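You operate a simulated robot arm through the tools that you are given. There is no shell and no other tool. Be economical: measure what you need, move in short steps, check, and stop when the job is done.

You are at the controls of a simulated robot arm. One attempt, no reset.

Task
Wipe up the chips before the header and screw its union nut home.
Fine: use the blue pad and put it back. What is to be rubbed or washed off counts as gone when no trace of it is left.

Only the result counts: the job must be done as asked and must still hold three seconds after the hand-in. Knocking over, shifting, dropping, spilling or breaking anything else fails it.

Robot
A 7-joint arm with a two-finger parallel gripper, fixed in place. Base frame: the origin is at the foot of the arm, x ahead of it, y to its left, z up; the work surface is at about z = 0.82. Readings come in m, degrees, newtons and seconds.
With the tool pointing down near the work surface it reaches from about 0.22 to 0.74 m from the base axis. Its first joint turns from -166.0 to 166.0 degrees. Payload 1.57 kg.
The tool frame sits at the grasp point between the pads (the TCP): z along the fingers, y along the line on which they close. The tips reach 0.03 m beyond it. Largest opening 0.11 m; finger width 0.024, thickness 0.012; the body of the gripper, 0.048 by 0.112 m, starts 0.078 m behind the TCP.
Orientation is that of the tool frame in the base frame, as [roll, pitch, yaw] about the fixed x, y, z axes, in that order (R = Rz(yaw) Ry(pitch) Rx(roll)). With the fingers straight down and closing along the base's y, the tool's x points along the base's -x, its y along +y and its z along -z.

Tools
- The arm moves only by the tool step_arm. Its argument "increments" is a list of rows, each a list of 3 entries, a list of its own where there are three numbers: the shift along the tool's x, y, z in m, then the turn, a rotation vector about the tool's x, y, z in degrees, then the gripper command, from -1 (fully open) to 1 (shut), values between in proportion. In form: [[[tx, ty, tz], [rx, ry, rz], fingers], ...]. A call has 1 to 20 rows; each row shifts and turns the commanded pose from where the row before left it, along the tool's axes as they then stand. A row lasts 0.2 s, in which the tool goes at most 0.05 m and 8.6 degrees; a call with a longer step from one row to the next is refused whole, and so is a gripper value outside its range. A pose out of reach is approached as far as the arm can. The call stops where the force on the tool passes 50 N (or 10 N more than at its start, if that is more) or the arm is blocked; 0.2 s more then pass. Each finger travels about 0.045 m/s and halts on what it meets, pressing with about 40 N; the grip force reading is that of the motor and also rises with nothing between the fingers. The clock runs only during rows and for 0.2 s after the last one: add rows that do not move to give the fingers time. It gives the time, the measured TCP pose, the force on the tool (base axes), the opening and the grip force at its end, in the units of the frame above (readings bear some noise), with the torque about the TCP (base axes, N m) and any sound that the robot's microphone picked up.
- Cameras (640 x 400 px; columns grow to the right, rows downward): "scene" is fixed at [0.2186, 0.6498, 1.5955]; the picture's right is [-1.00, -0.08, 0.00], its down [-0.07, 0.86, -0.51] and it looks along [0.04, -0.51, -0.86] (base axes); focal length 326 px, centre (320, 200). "wrist" rides on the gripper at [0.07, 0.016, -0.141] in the tool frame; the picture's right is [-0.23, 0.97, 0.00], its down [-0.86, -0.20, -0.48] and it looks along [-0.47, -0.11, 0.88] (tool axes); focal length 222 px, centre (320, 200). There is no depth. A picture from a camera that has moved, and an enlarged one, comes with that camera's place and axes in the base frame and with its lens.
- snapshot(camera): a new picture of that camera. No time passes.
- move_column(by): slides the trunk up (or, below 0, down) by that many m; the arm rides with it, the base frame stays. It gives what a move gives, with no picture.
- close_up(camera, box): a new picture of the part [left, top, right, bottom] of that camera's present view, enlarged. No time passes.
- finish_job(): hands the job in; it is judged then, once.

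Work in short steps. Places have to be worked out from the pictures, the camera data and where the tool is seen: move nearer, look again, correct. Check each grasp and each placing, and mend what went wrong. You have 120 turns and 76 pictures in all, those below and enlarged ones among them. Open the gripper and draw the arm clear of the work before you hand the job in, unless the task says otherwise; then end with one line.

The tools are called after "Request:" as a command line: name --argument value ..., lists and objects as JSON in quotes. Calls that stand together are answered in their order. step_arm: Moves the arm, as the interface text tells. Its arguments: {"type":"object","properties":{"increments":{"type":"array","items":{"type":"array"}}},"required":["increments"]} The other tools are called the same way: move_column (by) slides the trunk up or down; snapshot (camera) takes a picture; close_up (camera, box) takes an enlarged picture of a part of a camera's view; finish_job () hands the job in.

At the start:

```text
clock: 0.0
tool_pos: [0.1243, 0.3879, 1.2793]
tcp_rot: [179.9, -0.1, -180.0]
wrist_force: [0.2, 0.0, -0.5]
torque: [0.02, 0.01, 0.03]
gripper_width: 0.1101
grip_force: 0.1
trunk travel left (down, up): [-0.525, 0.065]
```

scene: 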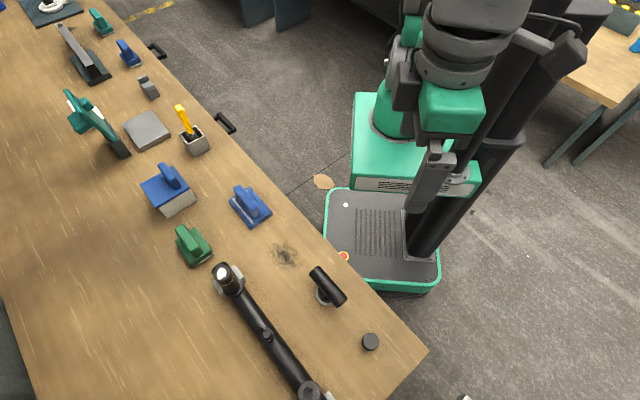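
wrist: 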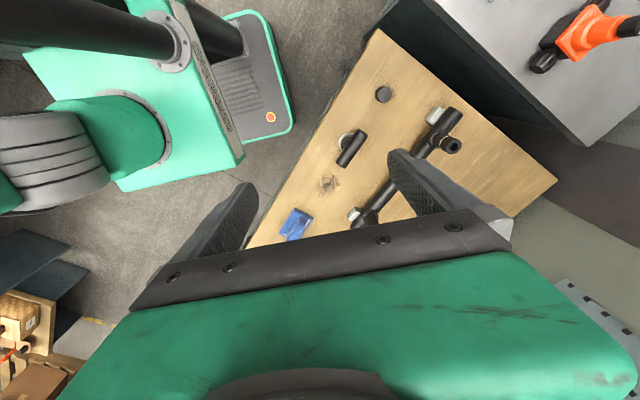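

The scene shows a workbench with several tools, a header pipe, a smudge of chips and a T-shaped part. I'll enlarge those regions.

Request:
close_up --camera "scene" --box '[200, 220, 420, 400]'

Request:
close_up --camera "scene" --box '[120, 70, 300, 270]'

Request:
close_up --camera "wrist" --box '[240, 60, 560, 260]'

```text
2.22 times, centred on (310, 310) of scene
camera zoom: at [0.2186, 0.6498, 1.5955], right [-1.0, -0.08, 0.0], down [-0.07, 0.86, -0.51], along [0.04, -0.51, -0.86], focal length 724 px, centre (342, -44)
```

zoom: 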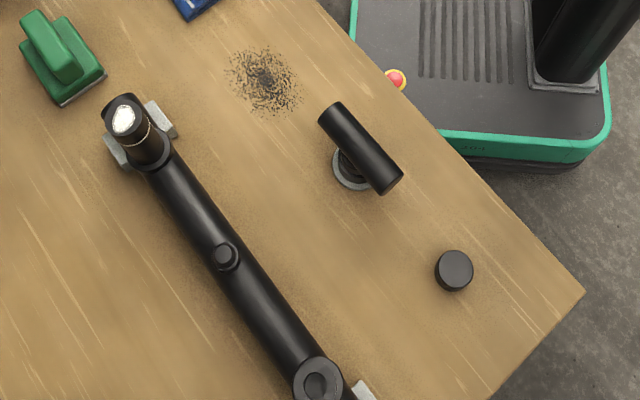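

```text
2.00 times, centred on (210, 170) of scene
camera zoom: at [0.2186, 0.6498, 1.5955], right [-1.0, -0.08, 0.0], down [-0.07, 0.86, -0.51], along [0.04, -0.51, -0.86], focal length 652 px, centre (540, 260)
```

zoom: 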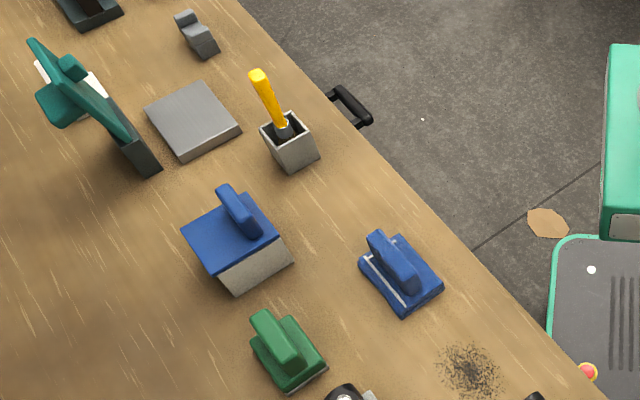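

```text
2.00 times, centred on (400, 160) of wrist
camera zoom: at [0.0542, 0.4043, 1.4212], right [0.23, 0.97, 0.0], down [0.86, -0.2, 0.48], along [0.47, -0.11, -0.88], focal length 444 px, centre (160, 280)
```

zoom: 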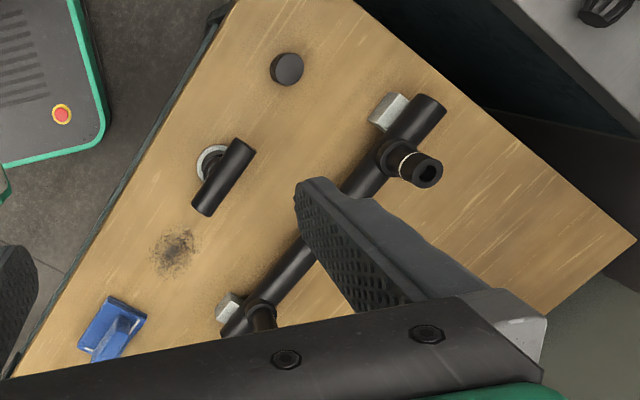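

Chips are near (0.33, 0.36), the flat blue pad near (0.44, 0.24), the T-shaped item near (0.22, 0.44), the black disc near (0.12, 0.54), and the header runs from (0.45, 0.44) to (0.24, 0.65). I'll bring the wrist camera closer to the header to see which part is the nut.

Request:
step_arm --increments '[[[-0.02, 0.02, 0.03], [0, 0, 0], -1], [[-0.02, 0.02, 0.03], [0, 0, 0], -1], [[-0.02, 0.02, 0.03], [0, 0, 0], -1], [[-0.02, 0.02, 0.03], [0, 0, 0], -1]]'

Request:
snapshot --camera "wrist"

```text
clock: 1.0
tool_pos: [0.2048, 0.4699, 1.1601]
tcp_rot: [-179.9, 0.1, 179.9]
wrist_force: [-0.1, 1.1, -0.1]
torque: [-0.01, -0.01, 0.01]
gripper_width: 0.1099
grip_force: 0.1
trunk travel left (down, up): [-0.525, 0.065]
```

```text
70 pictures are left
camera wrist: at [0.1352, 0.485, 1.3009], right [0.23, 0.97, 0.0], down [0.86, -0.2, 0.48], along [0.47, -0.11, -0.88], focal length 222 px, centre (320, 200)
```

wrist: 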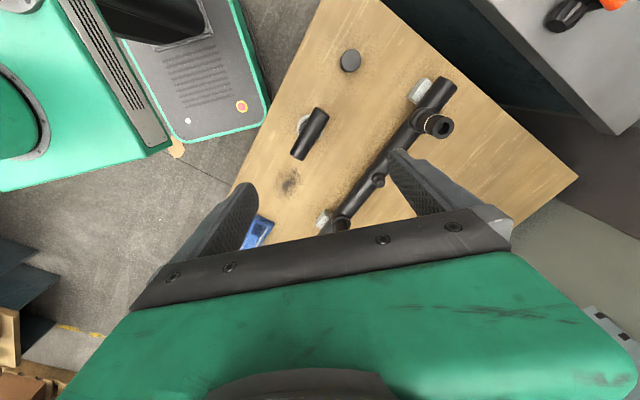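

Request:
close_up --camera "wrist" --box '[380, 60, 480, 140]'

Request:
close_up --camera "wrist" --box '[270, 30, 390, 240]'

Request:
close_up --camera "scene" --box '[205, 255, 345, 400]'

```text
5.00 times, centred on (430, 100) of wrist
camera zoom: at [0.1352, 0.485, 1.3009], right [0.23, 0.97, 0.0], down [0.86, -0.2, 0.48], along [0.47, -0.11, -0.88], focal length 1111 px, centre (-230, 700)
```

zoom: 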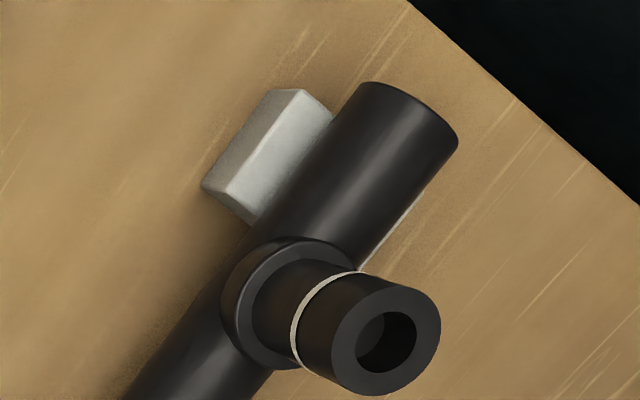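

```text
1.90 times, centred on (330, 135) of wrist
camera zoom: at [0.1352, 0.485, 1.3009], right [0.23, 0.97, 0.0], down [0.86, -0.2, 0.48], along [0.47, -0.11, -0.88], focal length 423 px, centre (301, 324)
```

zoom: 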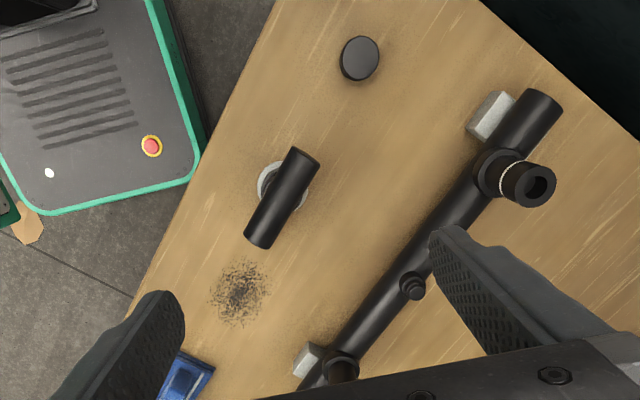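

```text
2.76 times, centred on (275, 328) of scene
camera zoom: at [0.2186, 0.6498, 1.5955], right [-1.0, -0.08, 0.0], down [-0.07, 0.86, -0.51], along [0.04, -0.51, -0.86], focal length 899 px, centre (444, -152)
```

zoom: 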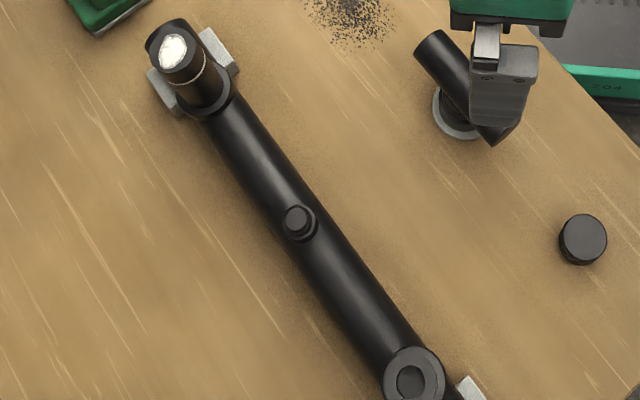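

The header has two upright outlets, one open and one with something bright in it. The T-shaped object and the disc are loose, so I'll move closer to them.

Request:
step_arm --increments '[[[-0.0, -0.01, 0.04], [0, 0, 0], -1], [[0, -0.01, 0.04], [0, 0, 0], -1], [[0, -0.01, 0.04], [0, 0, 0], -1], [[0, 0, 0.02], [0, 0, 0], -1]]'

Request:
snapshot --camera "wrist"

```text
clock: 2.0
tool_pos: [0.2035, 0.4378, 1.02]
tcp_rot: [-180.0, 0.0, -180.0]
wrist_force: [0.8, 0.0, 0.6]
torque: [0.01, 0.02, -0.01]
gripper_width: 0.1101
grip_force: 0.0
trunk travel left (down, up): [-0.525, 0.065]
```

```text
66 pictures are left
camera wrist: at [0.1342, 0.4541, 1.1609], right [0.23, 0.97, 0.0], down [0.86, -0.2, 0.48], along [0.47, -0.11, -0.88], focal length 222 px, centre (320, 200)
```

wrist: 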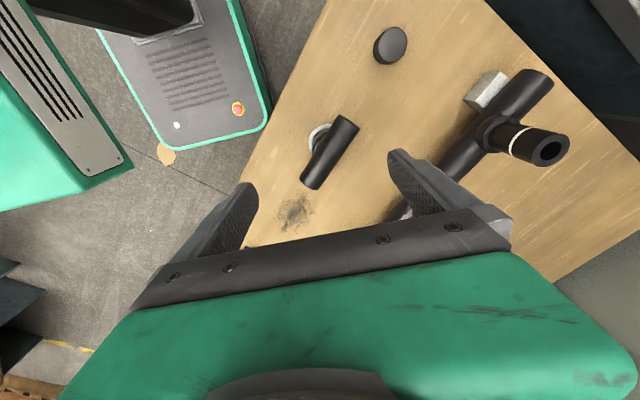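

Request:
close_up --camera "wrist" --box '[270, 10, 430, 110]'

Request:
close_up --camera "wrist" --box '[270, 100, 390, 220]'

Request:
close_up --camera "wrist" --box '[440, 60, 600, 180]'

```text
4.00 times, centred on (350, 60) of wrist
camera zoom: at [0.1342, 0.4541, 1.1609], right [0.23, 0.97, 0.0], down [0.86, -0.2, 0.48], along [0.47, -0.11, -0.88], focal length 888 px, centre (200, 760)
```

zoom: 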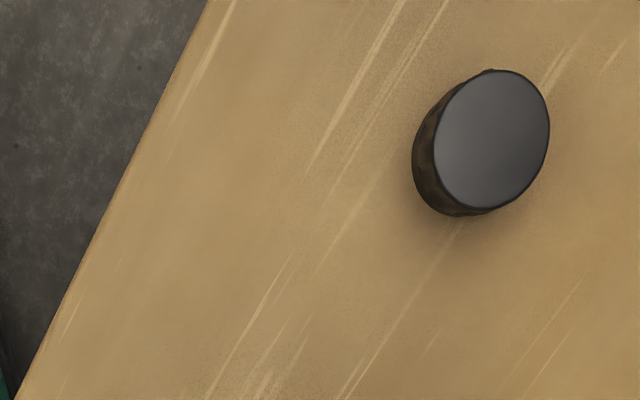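

```text
3.33 times, centred on (330, 160) of wrist
camera zoom: at [0.1342, 0.4541, 1.1609], right [0.23, 0.97, 0.0], down [0.86, -0.2, 0.48], along [0.47, -0.11, -0.88], focal length 740 px, centre (287, 333)
```

zoom: 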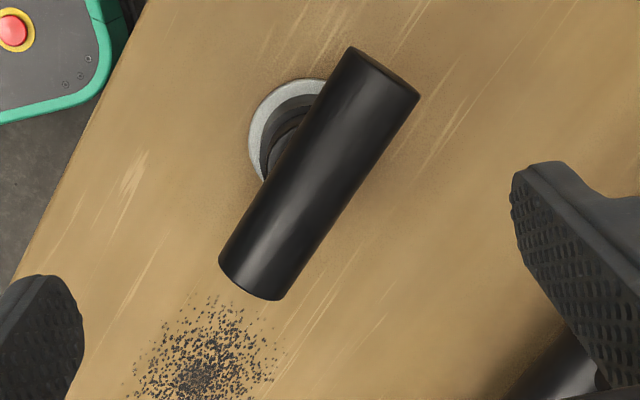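

```text
3.33 times, centred on (520, 120) of wrist
camera zoom: at [0.1342, 0.4541, 1.1609], right [0.23, 0.97, 0.0], down [0.86, -0.2, 0.48], along [0.47, -0.11, -0.88], focal length 740 px, centre (-347, 467)
```

zoom: 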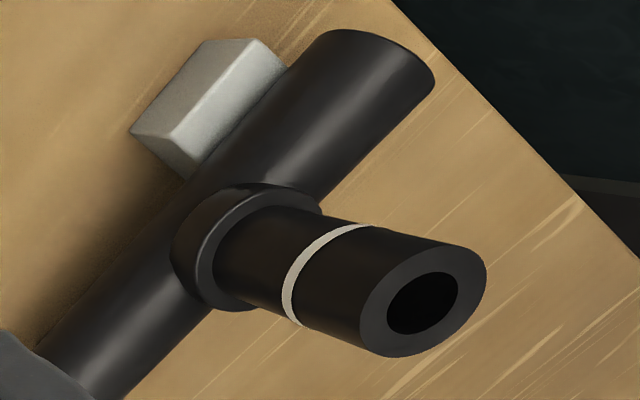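

The disc has a ribbed rim and closed top, and the T item sits on a grey base. I'll tilt and lower the camera for a side view of both and of the header outlets.

Request:
step_arm --increments '[[[0.015, 0, 0], [0, -8, 0], -1], [[0.015, 0, 0], [0, -8, 0], -1], [[0.015, 0, 0], [0, -8, 0], -1], [[0.03, 0, 0.0], [0, -8, 0], -1], [[0.03, 0, 0.01], [0, 0, 0], -1], [[0.03, 0, 0.01], [0, 0, 0], -1]]'

Request:
snapshot --camera "wrist"

```text
clock: 3.6
tool_pos: [0.1178, 0.4475, 0.9721]
tcp_rot: [176.7, 30.9, 174.4]
wrist_force: [-0.1, -0.1, 0.0]
torque: [0.0, -0.01, -0.02]
gripper_width: 0.1101
grip_force: 0.0
trunk travel left (down, up): [-0.525, 0.065]
stopped in row 6: the arm was blocked; the commanded pose is now the measured one
```

```text
62 pictures are left
camera wrist: at [-0.0136, 0.4669, 1.0584], right [0.26, 0.95, 0.17], down [0.47, -0.27, 0.84], along [0.84, -0.14, -0.52], focal length 222 px, centre (320, 200)
```

wrist: 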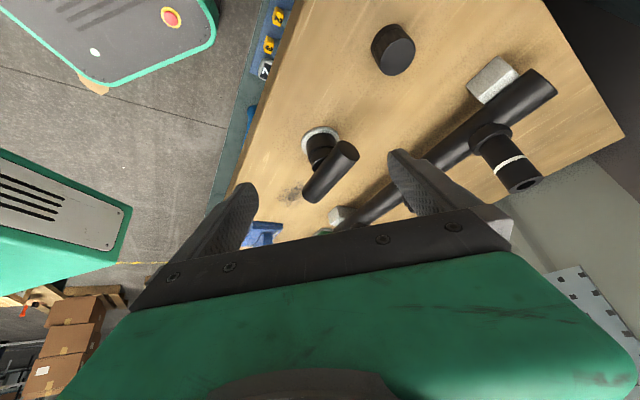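

Request:
close_up --camera "wrist" --box '[270, 10, 430, 110]'

Request:
close_up --camera "wrist" --box '[270, 110, 390, 230]'

Request:
close_up --camera "wrist" --box '[440, 40, 600, 200]'

```text
4.00 times, centred on (350, 60) of wrist
camera zoom: at [-0.0136, 0.4669, 1.0584], right [0.26, 0.95, 0.17], down [0.47, -0.27, 0.84], along [0.84, -0.14, -0.52], focal length 888 px, centre (200, 760)
```

zoom: 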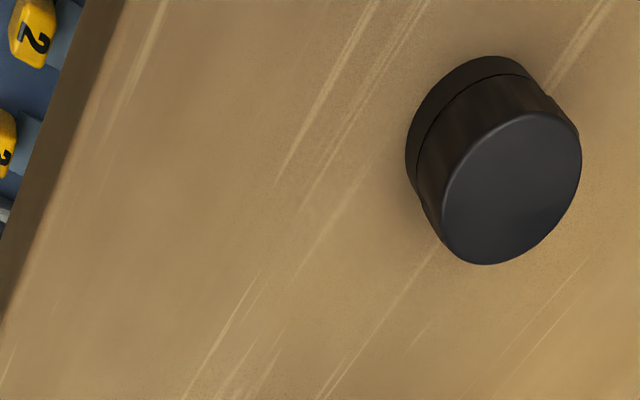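

```text
3.33 times, centred on (330, 170) of wrist
camera zoom: at [-0.0136, 0.4669, 1.0584], right [0.26, 0.95, 0.17], down [0.47, -0.27, 0.84], along [0.84, -0.14, -0.52], focal length 740 px, centre (287, 300)
```

zoom: 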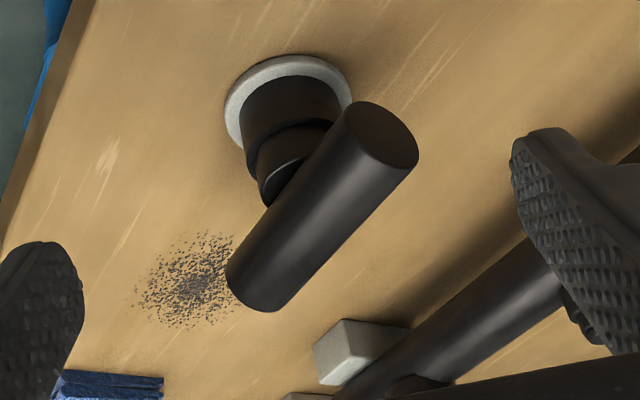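

```text
2.50 times, centred on (520, 120) of wrist
camera zoom: at [-0.0136, 0.4669, 1.0584], right [0.26, 0.95, 0.17], down [0.47, -0.27, 0.84], along [0.84, -0.14, -0.52], focal length 555 px, centre (-180, 400)
```

zoom: 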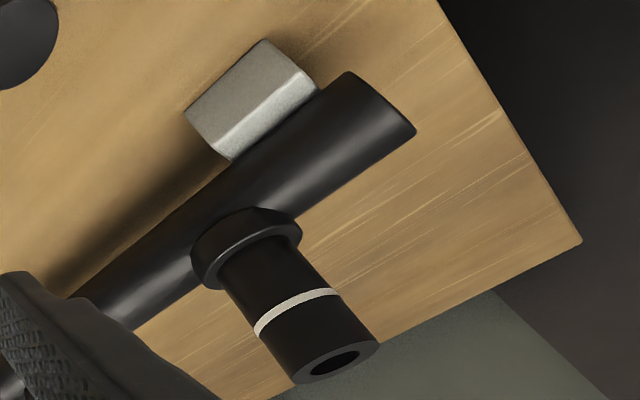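

The disc looks like a collared cap and the T item like a bar on a neck over a flange. I still need to see the far outlet, so I'll straighten up, rise and move over there.

Request:
step_arm --increments '[[[0, 0, -0.03], [0, 8, 0], -1], [[0, 0, -0.03], [0, 8, 0], -1], [[0, 0, -0.02], [0, 8, 0], -1], [[-0.03, 0, -0.02], [0, 7, 0], -1], [[-0.04, 0, 0], [0, 0, 0], -1], [[-0.04, 0, 0], [0, 0, 0], -1], [[-0.04, 0, 0], [0, 0, 0], -1], [[-0.04, 0, 0], [0, 0, 0], -1], [[0, 0, 0], [0, 0, 0], -1]]'

Request:
snapshot --camera "wrist"

```text
clock: 5.6
tool_pos: [0.2724, 0.4328, 1.0692]
tcp_rot: [177.2, -0.1, 176.5]
wrist_force: [0.7, 0.5, 0.0]
torque: [0.0, 0.06, 0.01]
gripper_width: 0.11
grip_force: 0.1
trunk travel left (down, up): [-0.525, 0.065]
```

```text
58 pictures are left
camera wrist: at [0.203, 0.4454, 1.2113], right [0.29, 0.96, 0.05], down [0.84, -0.28, 0.47], along [0.46, -0.09, -0.88], focal length 222 px, centre (320, 200)
```

wrist: 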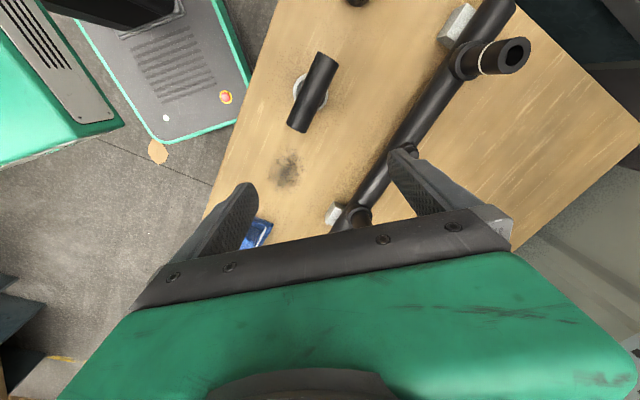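

Request:
step_arm --increments '[[[-0.04, 0, 0], [2.8, 0, -3.5], -1], [[-0.04, -0.02, 0], [0, 0, 0], -1], [[-0.04, -0.02, 0], [0, 0, 0], -1], [[0, 0, 0], [0, 0, 0], -1]]'

Request:
snapshot --camera "wrist"

Request:
close_up --camera "wrist" --box '[260, 0, 420, 240]'

```text
clock: 6.6
tool_pos: [0.3899, 0.3896, 1.0697]
tcp_rot: [179.9, 0.2, -180.0]
wrist_force: [0.4, -0.2, -0.8]
torque: [0.01, 0.04, 0.04]
gripper_width: 0.1104
grip_force: 0.1
trunk travel left (down, up): [-0.525, 0.065]
```

```text
57 pictures are left
camera wrist: at [0.3209, 0.4054, 1.2118], right [0.23, 0.97, 0.0], down [0.85, -0.2, 0.48], along [0.47, -0.11, -0.88], focal length 222 px, centre (320, 200)
```

wrist: 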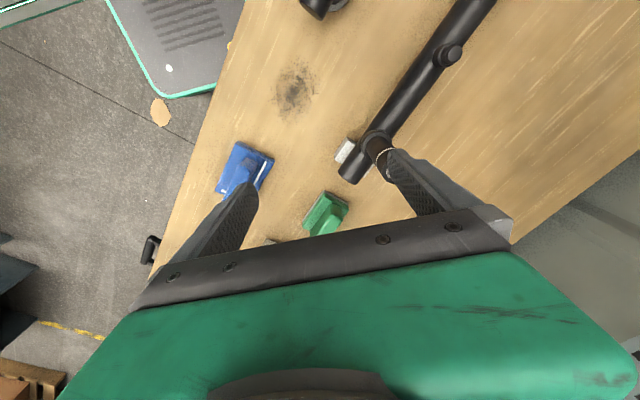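

```text
1.67 times, centred on (340, 120) of wrist
camera zoom: at [0.3209, 0.4054, 1.2118], right [0.23, 0.97, 0.0], down [0.85, -0.2, 0.48], along [0.47, -0.11, -0.88], focal length 370 px, centre (287, 333)
```

zoom: 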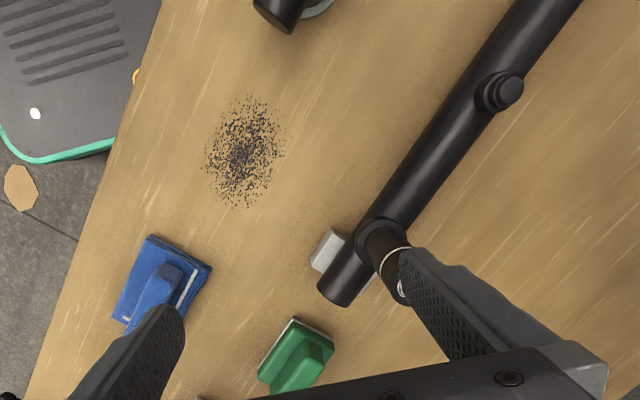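

Request:
step_arm --increments '[[[-0.02, 0.035, 0], [0, 0, 0], -1], [[-0.02, 0.035, 0], [0, 0, 0], -1], [[0, 0, 0], [0, 0, 0], -1]]'

Request:
close_up --camera "wrist" --box '[240, 80, 400, 240]'

Request:
close_up --camera "scene" --box '[205, 255, 265, 295]'

```text
clock: 7.4
tool_pos: [0.4319, 0.4582, 1.0696]
tcp_rot: [-179.9, 0.1, 179.8]
wrist_force: [0.0, 0.3, -1.0]
torque: [-0.01, 0.03, -0.01]
gripper_width: 0.1101
grip_force: 0.0
trunk travel left (down, up): [-0.525, 0.065]
```

```text
2.50 times, centred on (320, 160) of wrist
camera zoom: at [0.3609, 0.4752, 1.2114], right [0.23, 0.97, 0.0], down [0.85, -0.2, 0.48], along [0.47, -0.11, -0.88], focal length 555 px, centre (320, 300)
```

zoom: 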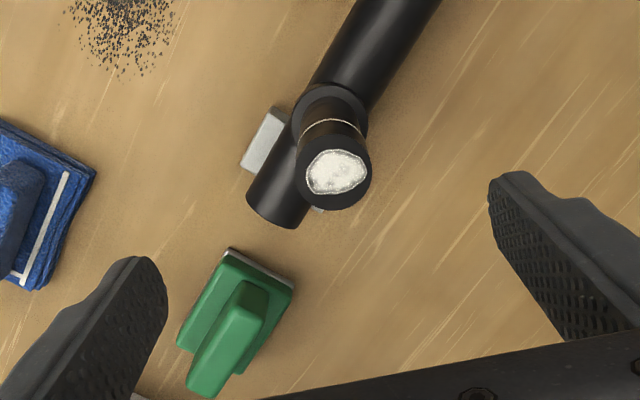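

```text
10.00 times, centred on (235, 275) of scene
camera zoom: at [0.2186, 0.6498, 1.5955], right [-1.0, -0.08, 0.0], down [-0.07, 0.86, -0.51], along [0.04, -0.51, -0.86], focal length 3258 px, centre (1170, -550)
```

zoom: 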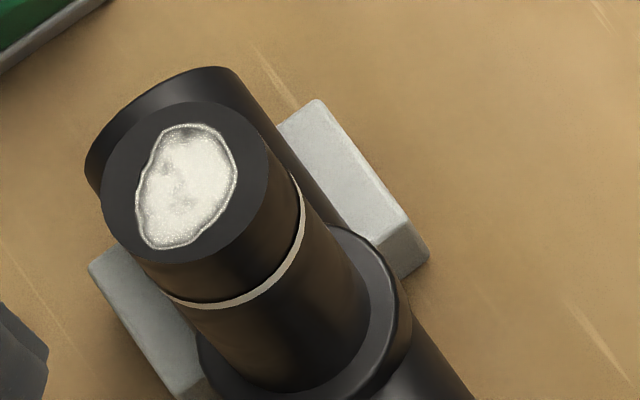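

The far outlet is crusted/plugged with something white. I'll enlarge the central nub, the disc and the T piece to compare their sizes.

Request:
close_up --camera "scene" --box '[250, 315, 290, 355]'

Request:
close_up --camera "scene" --box '[350, 322, 390, 362]'

Request:
close_up --camera "scene" --box '[300, 255, 360, 315]'

Request:
close_up --camera "scene" --box '[285, 360, 345, 400]'

```text
10.00 times, centred on (270, 335) of scene
camera zoom: at [0.2186, 0.6498, 1.5955], right [-1.0, -0.08, 0.0], down [-0.07, 0.86, -0.51], along [0.04, -0.51, -0.86], focal length 3258 px, centre (820, -1150)
```

zoom: 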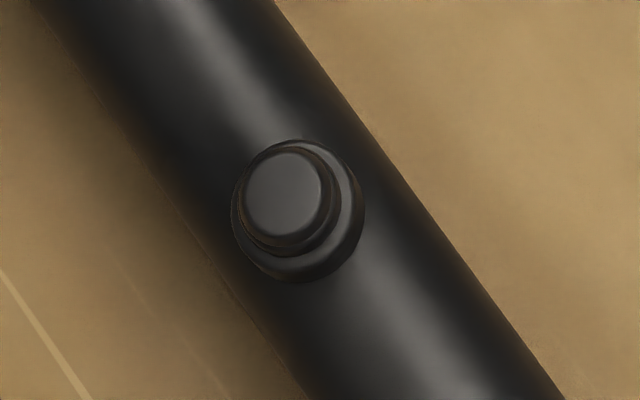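

```text
10.00 times, centred on (370, 342) of scene
camera zoom: at [0.2186, 0.6498, 1.5955], right [-1.0, -0.08, 0.0], down [-0.07, 0.86, -0.51], along [0.04, -0.51, -0.86], focal length 3258 px, centre (-180, -1220)
```

zoom: 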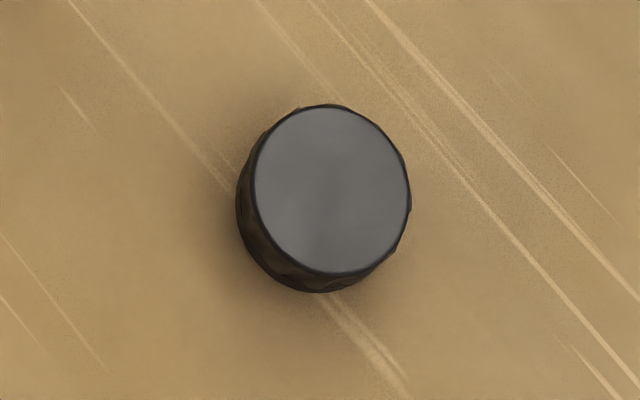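

```text
6.67 times, centred on (330, 285) of scene
camera zoom: at [0.2186, 0.6498, 1.5955], right [-1.0, -0.08, 0.0], down [-0.07, 0.86, -0.51], along [0.04, -0.51, -0.86], focal length 2172 px, centre (253, -367)
```

zoom: 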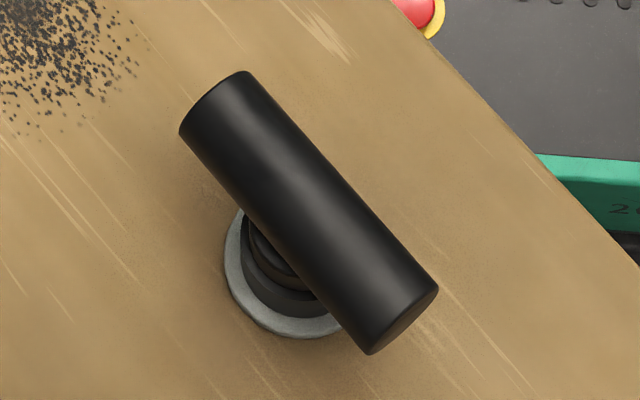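

```text
10.00 times, centred on (315, 380) of scene
camera zoom: at [0.2186, 0.6498, 1.5955], right [-1.0, -0.08, 0.0], down [-0.07, 0.86, -0.51], along [0.04, -0.51, -0.86], focal length 3258 px, centre (370, -1600)
```

zoom: 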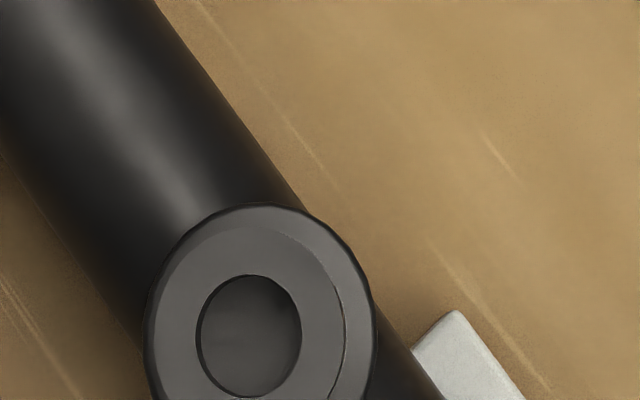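

Sizes: disc ≈0.036–0.038 m, tall outlets ≈0.036 m, the central nub ≈0.02 m on a 0.028 m collar. I'll view the nub from close by.

Request:
step_arm --increments '[[[0.04, 0.02, 0], [0, 0, 0], -1], [[0.04, 0.02, 0], [0, 0, 0], -1], [[0.04, 0.02, 0], [0, 0, 0], -1], [[0.03, 0.02, -0.0], [0, 0, 0], -1], [[0, 0.0, 0.03], [0, 0, 0], -1], [[0, 0, 0], [0, 0, 0], -1]]'

Request:
snapshot --camera "wrist"

```text
clock: 8.8
tool_pos: [0.2809, 0.5405, 1.0389]
tcp_rot: [180.0, 0.1, 179.9]
wrist_force: [0.8, -0.6, 0.8]
torque: [0.01, 0.0, 0.0]
gripper_width: 0.1101
grip_force: 0.1
trunk travel left (down, up): [-0.525, 0.065]
```

```text
49 pictures are left
camera wrist: at [0.2109, 0.5557, 1.1796], right [0.23, 0.97, 0.0], down [0.85, -0.2, 0.48], along [0.47, -0.11, -0.88], focal length 222 px, centre (320, 200)
```

wrist: 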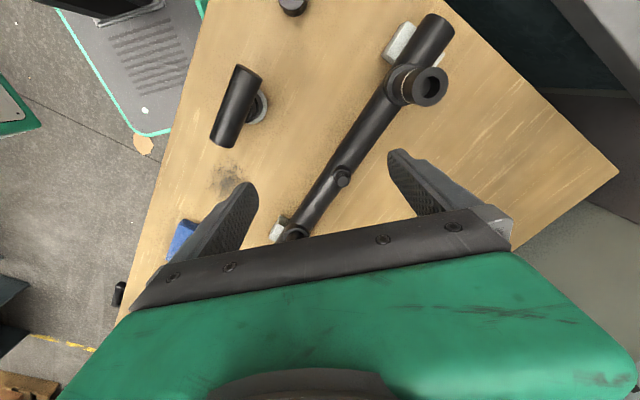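

Request:
close_up --camera "wrist" --box '[320, 155, 370, 205]'

Request:
close_up --camera "wrist" --box '[200, 50, 280, 160]'

Request:
close_up --camera "wrist" --box '[375, 40, 455, 120]'

```text
8.00 times, centred on (345, 180) of wrist
camera zoom: at [0.2109, 0.5557, 1.1796], right [0.23, 0.97, 0.0], down [0.85, -0.2, 0.48], along [0.47, -0.11, -0.88], focal length 1777 px, centre (120, 360)
```

zoom: 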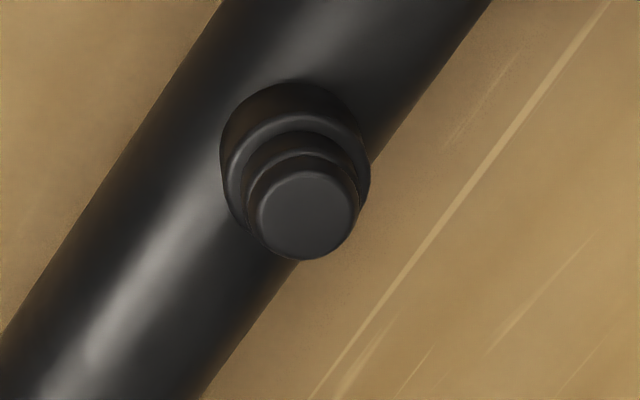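

```text
3.64 times, centred on (240, 105) of wrist
camera zoom: at [0.2109, 0.5557, 1.1796], right [0.23, 0.97, 0.0], down [0.85, -0.2, 0.48], along [0.47, -0.11, -0.88], focal length 808 px, centre (611, 546)
```

zoom: 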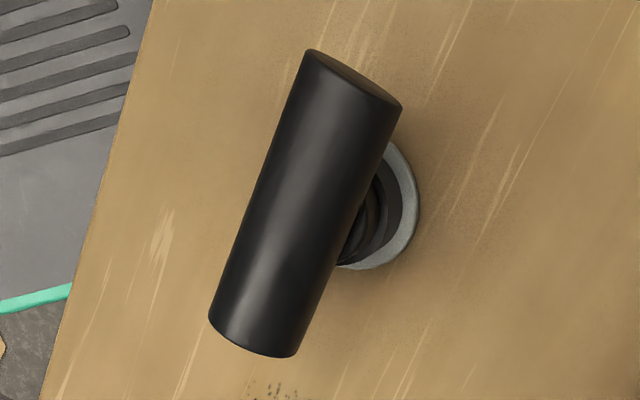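

```text
5.00 times, centred on (415, 80) of wrist
camera zoom: at [0.2109, 0.5557, 1.1796], right [0.23, 0.97, 0.0], down [0.85, -0.2, 0.48], along [0.47, -0.11, -0.88], focal length 1111 px, centre (-155, 800)
```

zoom: 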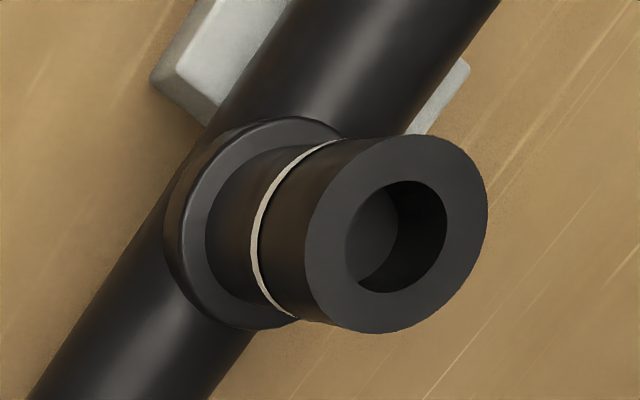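

The nub is a stepped threaded spigot on a boss, so the loose ribbed disc should be the union nut for it. Now I'll look at the blue pad and its neighbours up close.

Request:
step_arm --increments '[[[-0.01, -0.04, -0.02], [0, 0, 0], -1], [[-0.01, -0.045, 0], [0, 0, 0], -1], [[-0.02, -0.045, 0], [0, 0, 0], -1], [[-0.02, -0.045, 0], [0, 0, 0], -1], [[-0.02, -0.045, 0], [0, 0, 0], -1], [[-0.02, -0.045, 0], [0, 0, 0], -1], [[-0.02, -0.045, 0], [0, 0, 0], -1], [[-0.02, -0.01, 0], [0, 0, 0], -1], [[0, 0, 0], [0, 0, 0], -1]]'

Request:
snapshot --camera "wrist"

```text
clock: 10.8
tool_pos: [0.4206, 0.2191, 1.059]
tcp_rot: [-180.0, 0.1, 179.9]
wrist_force: [0.9, 0.0, 0.3]
torque: [-0.03, -0.01, 0.02]
gripper_width: 0.11
grip_force: 0.1
trunk travel left (down, up): [-0.525, 0.065]
```

```text
45 pictures are left
camera wrist: at [0.3502, 0.235, 1.2001], right [0.23, 0.97, 0.0], down [0.85, -0.2, 0.48], along [0.47, -0.11, -0.88], focal length 222 px, centre (320, 200)
```

wrist: 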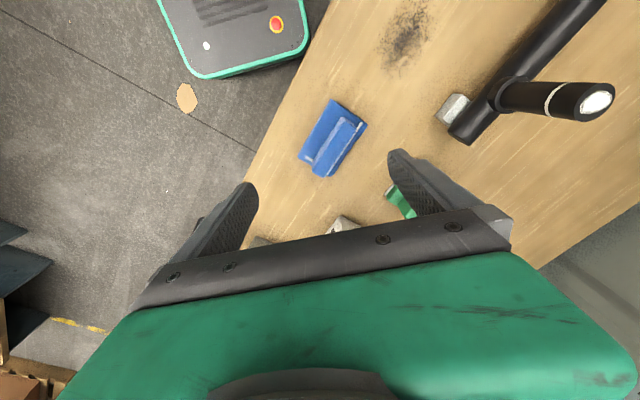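

Request:
close_up --camera "wrist" --box '[290, 90, 380, 190]'

Request:
close_up --camera "scene" --box '[125, 150, 285, 270]'

```text
4.00 times, centred on (335, 140) of wrist
camera zoom: at [0.3502, 0.235, 1.2001], right [0.23, 0.97, 0.0], down [0.85, -0.2, 0.48], along [0.47, -0.11, -0.88], focal length 888 px, centre (260, 440)
```

zoom: 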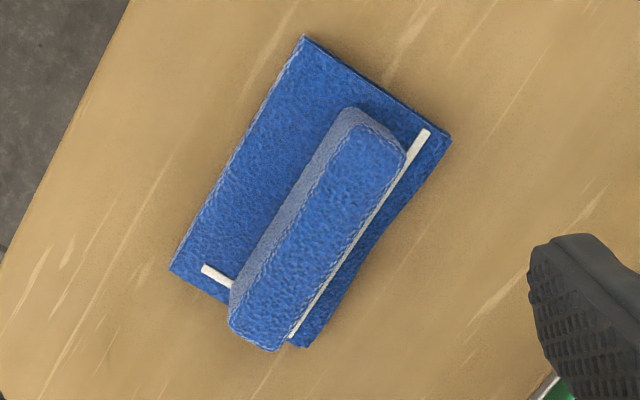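

```text
3.33 times, centred on (205, 210) of scene
camera zoom: at [0.2186, 0.6498, 1.5955], right [-1.0, -0.08, 0.0], down [-0.07, 0.86, -0.51], along [0.04, -0.51, -0.86], focal length 1086 px, centre (703, 167)
```

zoom: 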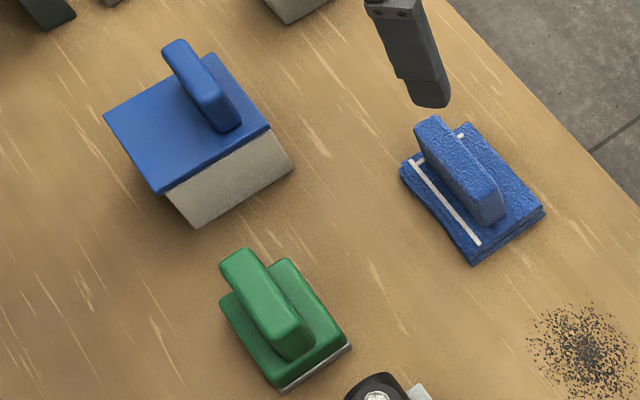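

The fleece pad at about (0.443, 0.233) with long axis at −45° is the blue pad; the other blue item is a glossy tile on a block. I'll go above it, turn 45° so the fingers straddle its handle, and descend part way.

Request:
step_arm --increments '[[[-0.022, 0.014, 0], [0, 0, 7.5], -1], [[0, 0, 0.02], [0, 0, 7.5], -1], [[0, 0, 0.02], [0, 0, 7.5], -1], [[0, 0, 0.02], [0, 0, 7.5], -1], [[0, 0, 0.02], [0, 0, 7.5], -1], [[0, 0, 0.02], [0, 0, 7.5], -1], [[0, 0, 0], [0, 0, 0], -1]]'

Request:
snapshot --camera "wrist"

Request:
close_up --camera "scene" --box '[200, 150, 300, 250]'

```text
clock: 12.4
tool_pos: [0.4438, 0.2333, 0.9588]
tcp_rot: [179.9, 0.1, 134.7]
wrist_force: [0.2, -0.1, -0.3]
torque: [-0.02, 0.01, 0.04]
gripper_width: 0.11
grip_force: 0.0
trunk travel left (down, up): [-0.525, 0.065]
```

```text
42 pictures are left
camera wrist: at [0.4054, 0.2933, 1.0998], right [0.85, 0.52, 0.0], down [0.46, -0.75, 0.48], along [0.25, -0.41, -0.88], focal length 222 px, centre (320, 200)
```

wrist: 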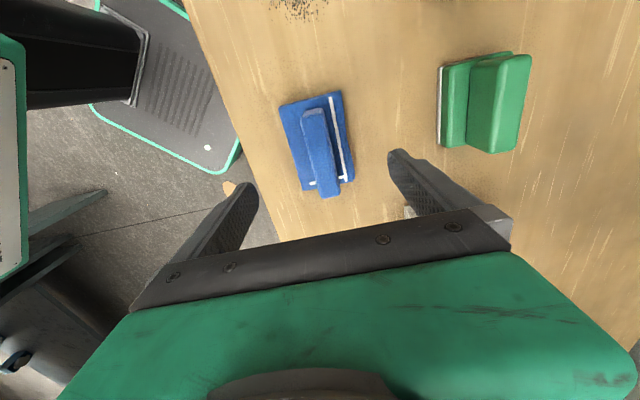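

```text
4.00 times, centred on (250, 200) of scene
camera zoom: at [0.2186, 0.6498, 1.5955], right [-1.0, -0.08, 0.0], down [-0.07, 0.86, -0.51], along [0.04, -0.51, -0.86], focal length 1303 px, centre (600, 200)
```

zoom: 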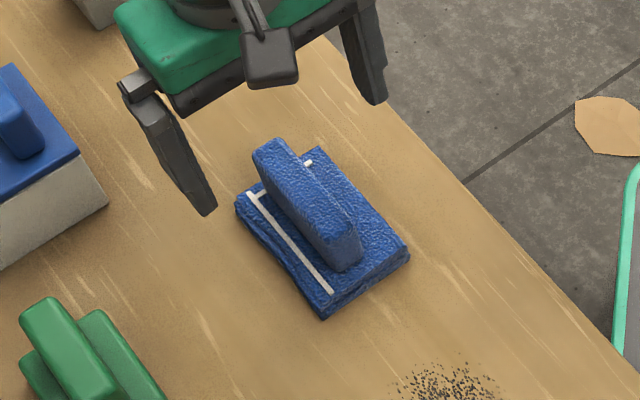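

Handle top is at about z≈0.89 and is well aligned between the fingers. I'll descend to TCP z≈0.876 and close.

Request:
step_arm --increments '[[[-0.003, 0, 0.03], [0, 0, 0], -1], [[0, 0, 0.03], [0, 0, 0], -1], [[0, 0, 0.02], [0, 0, 0], -1], [[0, 0, 0.002], [0, 0, 0], -1], [[0, 0, 0], [0, 0, 0], 0], [[0, 0, 0], [0, 0, 0], 0.5], [[0, 0, 0], [0, 0, 0], 1], [[0, 0, 0], [0, 0, 0], 1], [[0, 0, 0], [0, 0, 0], 1], [[0, 0, 0], [0, 0, 0], 1], [[0, 0, 0], [0, 0, 0], 1]]'

Request:
close_up --camera "scene" --box '[200, 150, 300, 250]'

```text
clock: 14.8
tool_pos: [0.4451, 0.2315, 0.8767]
tcp_rot: [179.9, 0.1, 135.0]
wrist_force: [0.6, -0.2, 0.5]
torque: [-0.04, 0.04, -0.01]
gripper_width: 0.0237
grip_force: 30.6
trunk travel left (down, up): [-0.525, 0.065]
```

```text
4.00 times, centred on (250, 200) of scene
camera zoom: at [0.2186, 0.6498, 1.5955], right [-1.0, -0.08, 0.0], down [-0.07, 0.86, -0.51], along [0.04, -0.51, -0.86], focal length 1303 px, centre (600, 200)
```

zoom: 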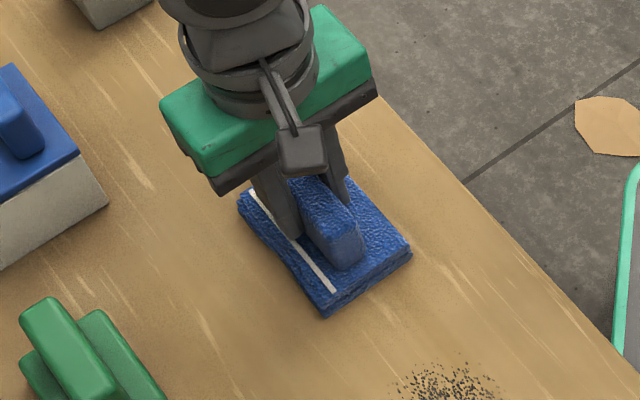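

The handle is held (width 0.024). Home pose noted: TCP (0.4451, 0.2315, 0.8767), yaw 135. I'll lift and carry it over the start of the chips.

Request:
step_arm --increments '[[[0, 0, -0.02], [0, 0, 0], 1], [[0, 0, -0.03], [0, 0, 0], 1], [[0.043, -0.01, 0], [0, 0, 0], 1], [[0.043, -0.01, 0], [0, 0, 0], 1], [[0.043, -0.01, 0], [0, 0, 0], 1], [[0.044, -0.0085, 0], [0, 0, 0], 1], [[0, 0, 0], [0, 0, 0], 1]]'

Request:
snapshot --camera "scene"

Request:
snapshot --camera "wrist"

```text
clock: 16.4
tool_pos: [0.2951, 0.3259, 0.9254]
tcp_rot: [179.9, 0.1, 134.8]
wrist_force: [0.1, 0.3, 0.0]
torque: [-0.02, -0.04, 0.0]
gripper_width: 0.0002
grip_force: 21.4
trunk travel left (down, up): [-0.525, 0.065]
```

```text
39 pictures are left
```

scene: 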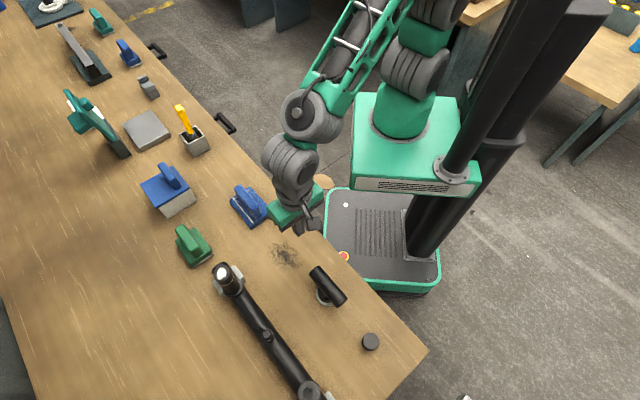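

```text
38 pictures are left
camera wrist: at [0.2576, 0.3869, 1.0672], right [0.85, 0.53, 0.0], down [0.46, -0.75, 0.48], along [0.25, -0.41, -0.88], focal length 222 px, centre (320, 200)
```

wrist: 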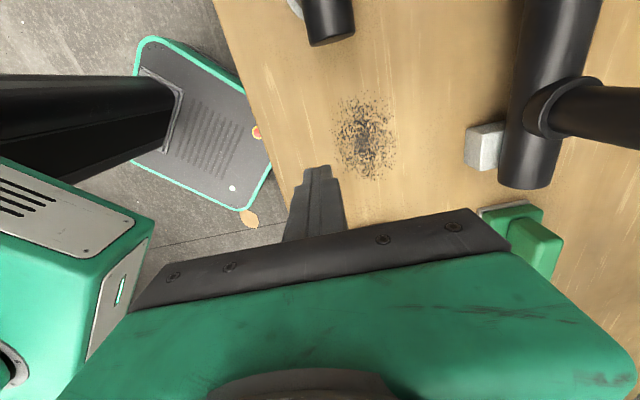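

The pad slipped out of the fingers. I'll check where it sits before trying again.

Request:
close_up --camera "scene" --box '[200, 150, 300, 250]'

```text
4.00 times, centred on (250, 200) of scene
camera zoom: at [0.2186, 0.6498, 1.5955], right [-1.0, -0.08, 0.0], down [-0.07, 0.86, -0.51], along [0.04, -0.51, -0.86], focal length 1303 px, centre (600, 200)
```

zoom: 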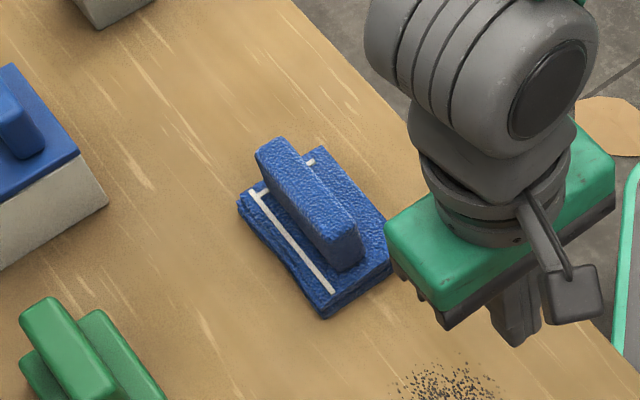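

The pad is still essentially at its place. I'll go back, descend slightly deeper, wait for the full grip, and lift slowly.

Request:
step_arm --increments '[[[0, 0, -0.03], [0, 0, 0], -1], [[-0.043, 0.01, 0], [0, 0, 0], -1], [[-0.043, 0.01, 0], [0, 0, 0], -1], [[-0.043, 0.01, 0], [0, 0, 0], -1], [[-0.0438, 0.0093, 0], [0, 0, 0], -1], [[0, 0, 0], [0, 0, 0], -1], [[0, 0, 0.03], [0, 0, 0], -1], [[0, 0, 0.03], [0, 0, 0], -1], [[0, 0, 0.015], [0, 0, 0], -1], [[0, 0, 0.005], [0, 0, 0], -1], [[0, 0, 0], [0, 0, 0], -1]]'

```text
clock: 18.8
tool_pos: [0.4453, 0.232, 0.8763]
tcp_rot: [179.9, 0.1, 134.9]
wrist_force: [-1.1, 0.3, -0.3]
torque: [-0.02, 0.0, 0.05]
gripper_width: 0.11
grip_force: 0.1
trunk travel left (down, up): [-0.525, 0.065]
```

Request:
step_arm --increments '[[[0, 0, 0], [0, 0, 0], 0.25], [[0, 0, 0], [0, 0, 0], 0.25], [[0, 0, 0], [0, 0, 0], 0.25], [[0, 0, 0], [0, 0, 0], 0.25], [[0, 0, 0.002], [0, 0, 0], 0.25], [[0, 0, 0.002], [0, 0, 0], 0.25], [[0, 0, 0], [0, 0, 0], 0.25]]'

```text
clock: 20.4
tool_pos: [0.4449, 0.2322, 0.8728]
tcp_rot: [179.9, 0.1, 134.9]
wrist_force: [-0.4, -0.6, -0.6]
torque: [-0.03, -0.02, 0.0]
gripper_width: 0.0416
grip_force: 0.0
trunk travel left (down, up): [-0.525, 0.065]
```

No contact yet with the base; I'll lower a few millimetres more, watching the force.

Request:
step_arm --increments '[[[0, 0, 0.003], [0, 0, 0], 0.25], [[0, 0, 0.003], [0, 0, 0], 0.25], [[0, 0, 0.002], [0, 0, 0], 0.25], [[0, 0, 0], [0, 0, 0], 0.25]]'

```text
clock: 21.5
tool_pos: [0.4463, 0.234, 0.87]
tcp_rot: [179.2, 0.2, 134.9]
wrist_force: [-7.3, -2.3, 23.0]
torque: [-0.48, 0.72, -0.03]
gripper_width: 0.0474
grip_force: 3.4
trunk travel left (down, up): [-0.525, 0.065]
stopped in row 4: the force on the tool passed its limit at 51 N (the readings are from after the stop); the commanded pose is now the measured one
```

Base top found at about z=0.840. I'll rise 2–3 mm, then grip with a long wait.

Request:
step_arm --increments '[[[0, 0, -0.003], [0, 0, 0], 0.25], [[0, 0, 0], [0.7, 0, 0], 0.25], [[0, 0, 0], [0, 0, 0], 1], [[0, 0, 0], [0, 0, 0], 1], [[0, 0, 0], [0, 0, 0], 1], [[0, 0, 0], [0, 0, 0], 1], [[0, 0, 0], [0, 0, 0], 1], [[0, 0, 0], [0, 0, 0], 1], [[0, 0, 0], [0, 0, 0], 1], [[0, 0, 0], [0, 0, 0], 1]]'

Request:
step_arm --increments '[[[0, 0, -0.003], [0, 0, 0], 1], [[0, 0, -0.003], [0, 0, 0], 1], [[0, 0, -0.003], [0, 0, 0], 1], [[0, 0, 0], [0, 0, 0], 1]]'

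```text
clock: 23.7
tool_pos: [0.4476, 0.2337, 0.8703]
tcp_rot: [-179.7, 0.2, 134.9]
wrist_force: [0.2, 0.5, -0.6]
torque: [-0.03, 0.0, 0.02]
gripper_width: 0.0234
grip_force: 35.4
trunk travel left (down, up): [-0.525, 0.065]
```

```text
clock: 24.7
tool_pos: [0.448, 0.2339, 0.8802]
tcp_rot: [-180.0, 0.2, 134.9]
wrist_force: [0.4, -0.2, -2.7]
torque: [0.02, 0.02, -0.01]
gripper_width: 0.0233
grip_force: 36.2
trunk travel left (down, up): [-0.525, 0.065]
```

The pad is lifting now (about 2.7 N load, width steady). I'll raise further and carry it more gently to the chips.

Request:
step_arm --increments '[[[0, 0, -0.006], [0, 0, 0], 1], [[0, 0, -0.01], [0, 0, 0], 1], [[0, 0, -0.01], [0, 0, 0], 1], [[0.01, 0, 0], [0, 0, 0], 1], [[0.02, -0.005, 0], [0, 0, 0], 1], [[0.025, -0.005, 0], [0, 0, 0], 1], [[0.025, -0.005, 0], [0, 0, 0], 1], [[0.025, -0.005, 0], [0, 0, 0], 1], [[0.025, -0.005, 0], [0, 0, 0], 1], [[0.025, -0.005, 0], [0, 0, 0], 1], [[0.015, -0.005, 0], [0, 0, 0], 1], [[0.004, 0, 0], [0, 0, 0], 1], [[0, 0, 0], [0, 0, 0], 1]]'

Request:
snapshot --camera "wrist"

```text
clock: 27.5
tool_pos: [0.2994, 0.3321, 0.9044]
tcp_rot: [-179.8, 0.1, 134.9]
wrist_force: [-1.4, 0.0, -1.7]
torque: [0.02, -0.01, 0.04]
gripper_width: 0.0234
grip_force: 35.6
trunk travel left (down, up): [-0.525, 0.065]
```

```text
36 pictures are left
camera wrist: at [0.2622, 0.3932, 1.0469], right [0.85, 0.53, 0.0], down [0.46, -0.74, 0.48], along [0.25, -0.41, -0.88], focal length 222 px, centre (320, 200)
```

wrist: 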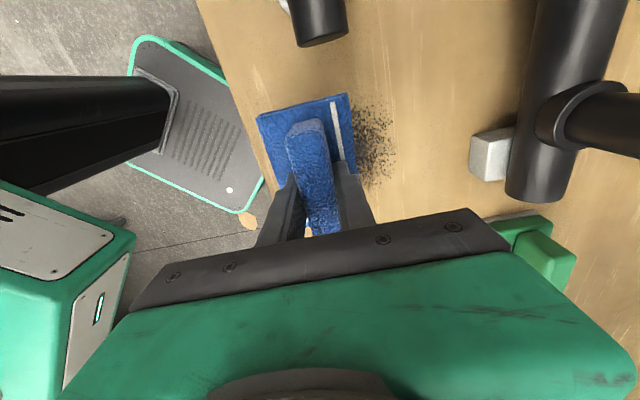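

Pad hangs level beside the chips. I'll lower it to the table with a light press.

Request:
step_arm --increments '[[[0, 0, 0.015], [0, 0, 0], 1], [[0, 0, 0.012], [0, 0, 0], 1], [[0, 0, 0.005], [0, 0, 0], 1], [[0, 0, 0.003], [0, 0, 0], 1], [[0, 0, 0.001], [0, 0, 0], 1], [[0, 0, 0], [0, 0, 0], 1]]'

```text
clock: 28.9
tool_pos: [0.2995, 0.3325, 0.8701]
tcp_rot: [-179.9, 0.3, 135.0]
wrist_force: [-1.2, -3.1, 10.3]
torque: [-0.03, -0.09, -0.02]
gripper_width: 0.0234
grip_force: 35.3
trunk travel left (down, up): [-0.525, 0.065]
```

Contact with about 10 N. I'll stroke across the chips and back.

Request:
step_arm --increments '[[[0, 0.01, 0], [0, 0, 0], 1], [[0, 0.015, 0], [0, 0, 0], 1], [[0, 0.015, 0], [0, 0, 0], 1], [[0, 0.015, 0], [0, 0, 0], 1], [[0, 0.015, 0], [0, 0, 0], 1], [[0, 0.012, 0], [0, 0, 0], 1], [[0, -0.012, 0], [0, 0, 0], 1], [[0, -0.015, 0], [0, 0, 0], 1], [[0, -0.015, 0], [0, 0, 0], 1], [[0, -0.015, 0], [0, 0, 0], 1], [[0, -0.015, 0], [0, 0, 0], 1], [[0, -0.015, 0], [0, 0, 0], 1], [[0, 0, 0], [0, 0, 0], 1]]'

Request:
snapshot --camera "wrist"

Request:
close_up --camera "scene" --box '[230, 200, 370, 310]'

```text
clock: 31.7
tool_pos: [0.2957, 0.3275, 0.8703]
tcp_rot: [-179.9, 0.3, 134.9]
wrist_force: [1.8, 2.0, 12.5]
torque: [0.14, -0.08, -0.03]
gripper_width: 0.0233
grip_force: 35.3
trunk travel left (down, up): [-0.525, 0.065]
```

```text
35 pictures are left
camera wrist: at [0.2583, 0.3889, 1.0115], right [0.85, 0.53, 0.0], down [0.46, -0.75, 0.48], along [0.25, -0.41, -0.88], focal length 222 px, centre (320, 200)
```

wrist: 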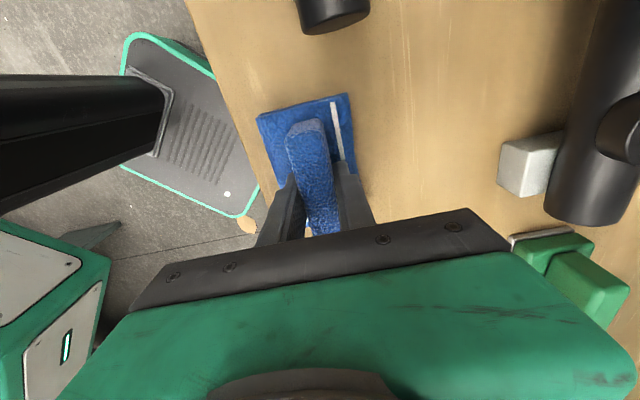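

```text
3.64 times, centred on (300, 255) of scene
camera zoom: at [0.2186, 0.6498, 1.5955], right [-1.0, -0.08, 0.0], down [-0.07, 0.86, -0.51], along [0.04, -0.51, -0.86], focal length 1185 px, centre (393, 0)
```

zoom: 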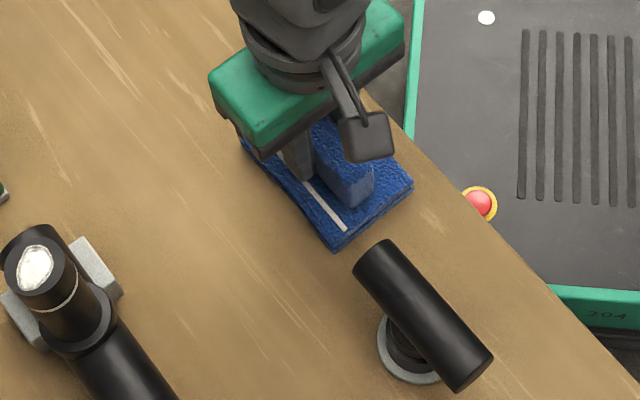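

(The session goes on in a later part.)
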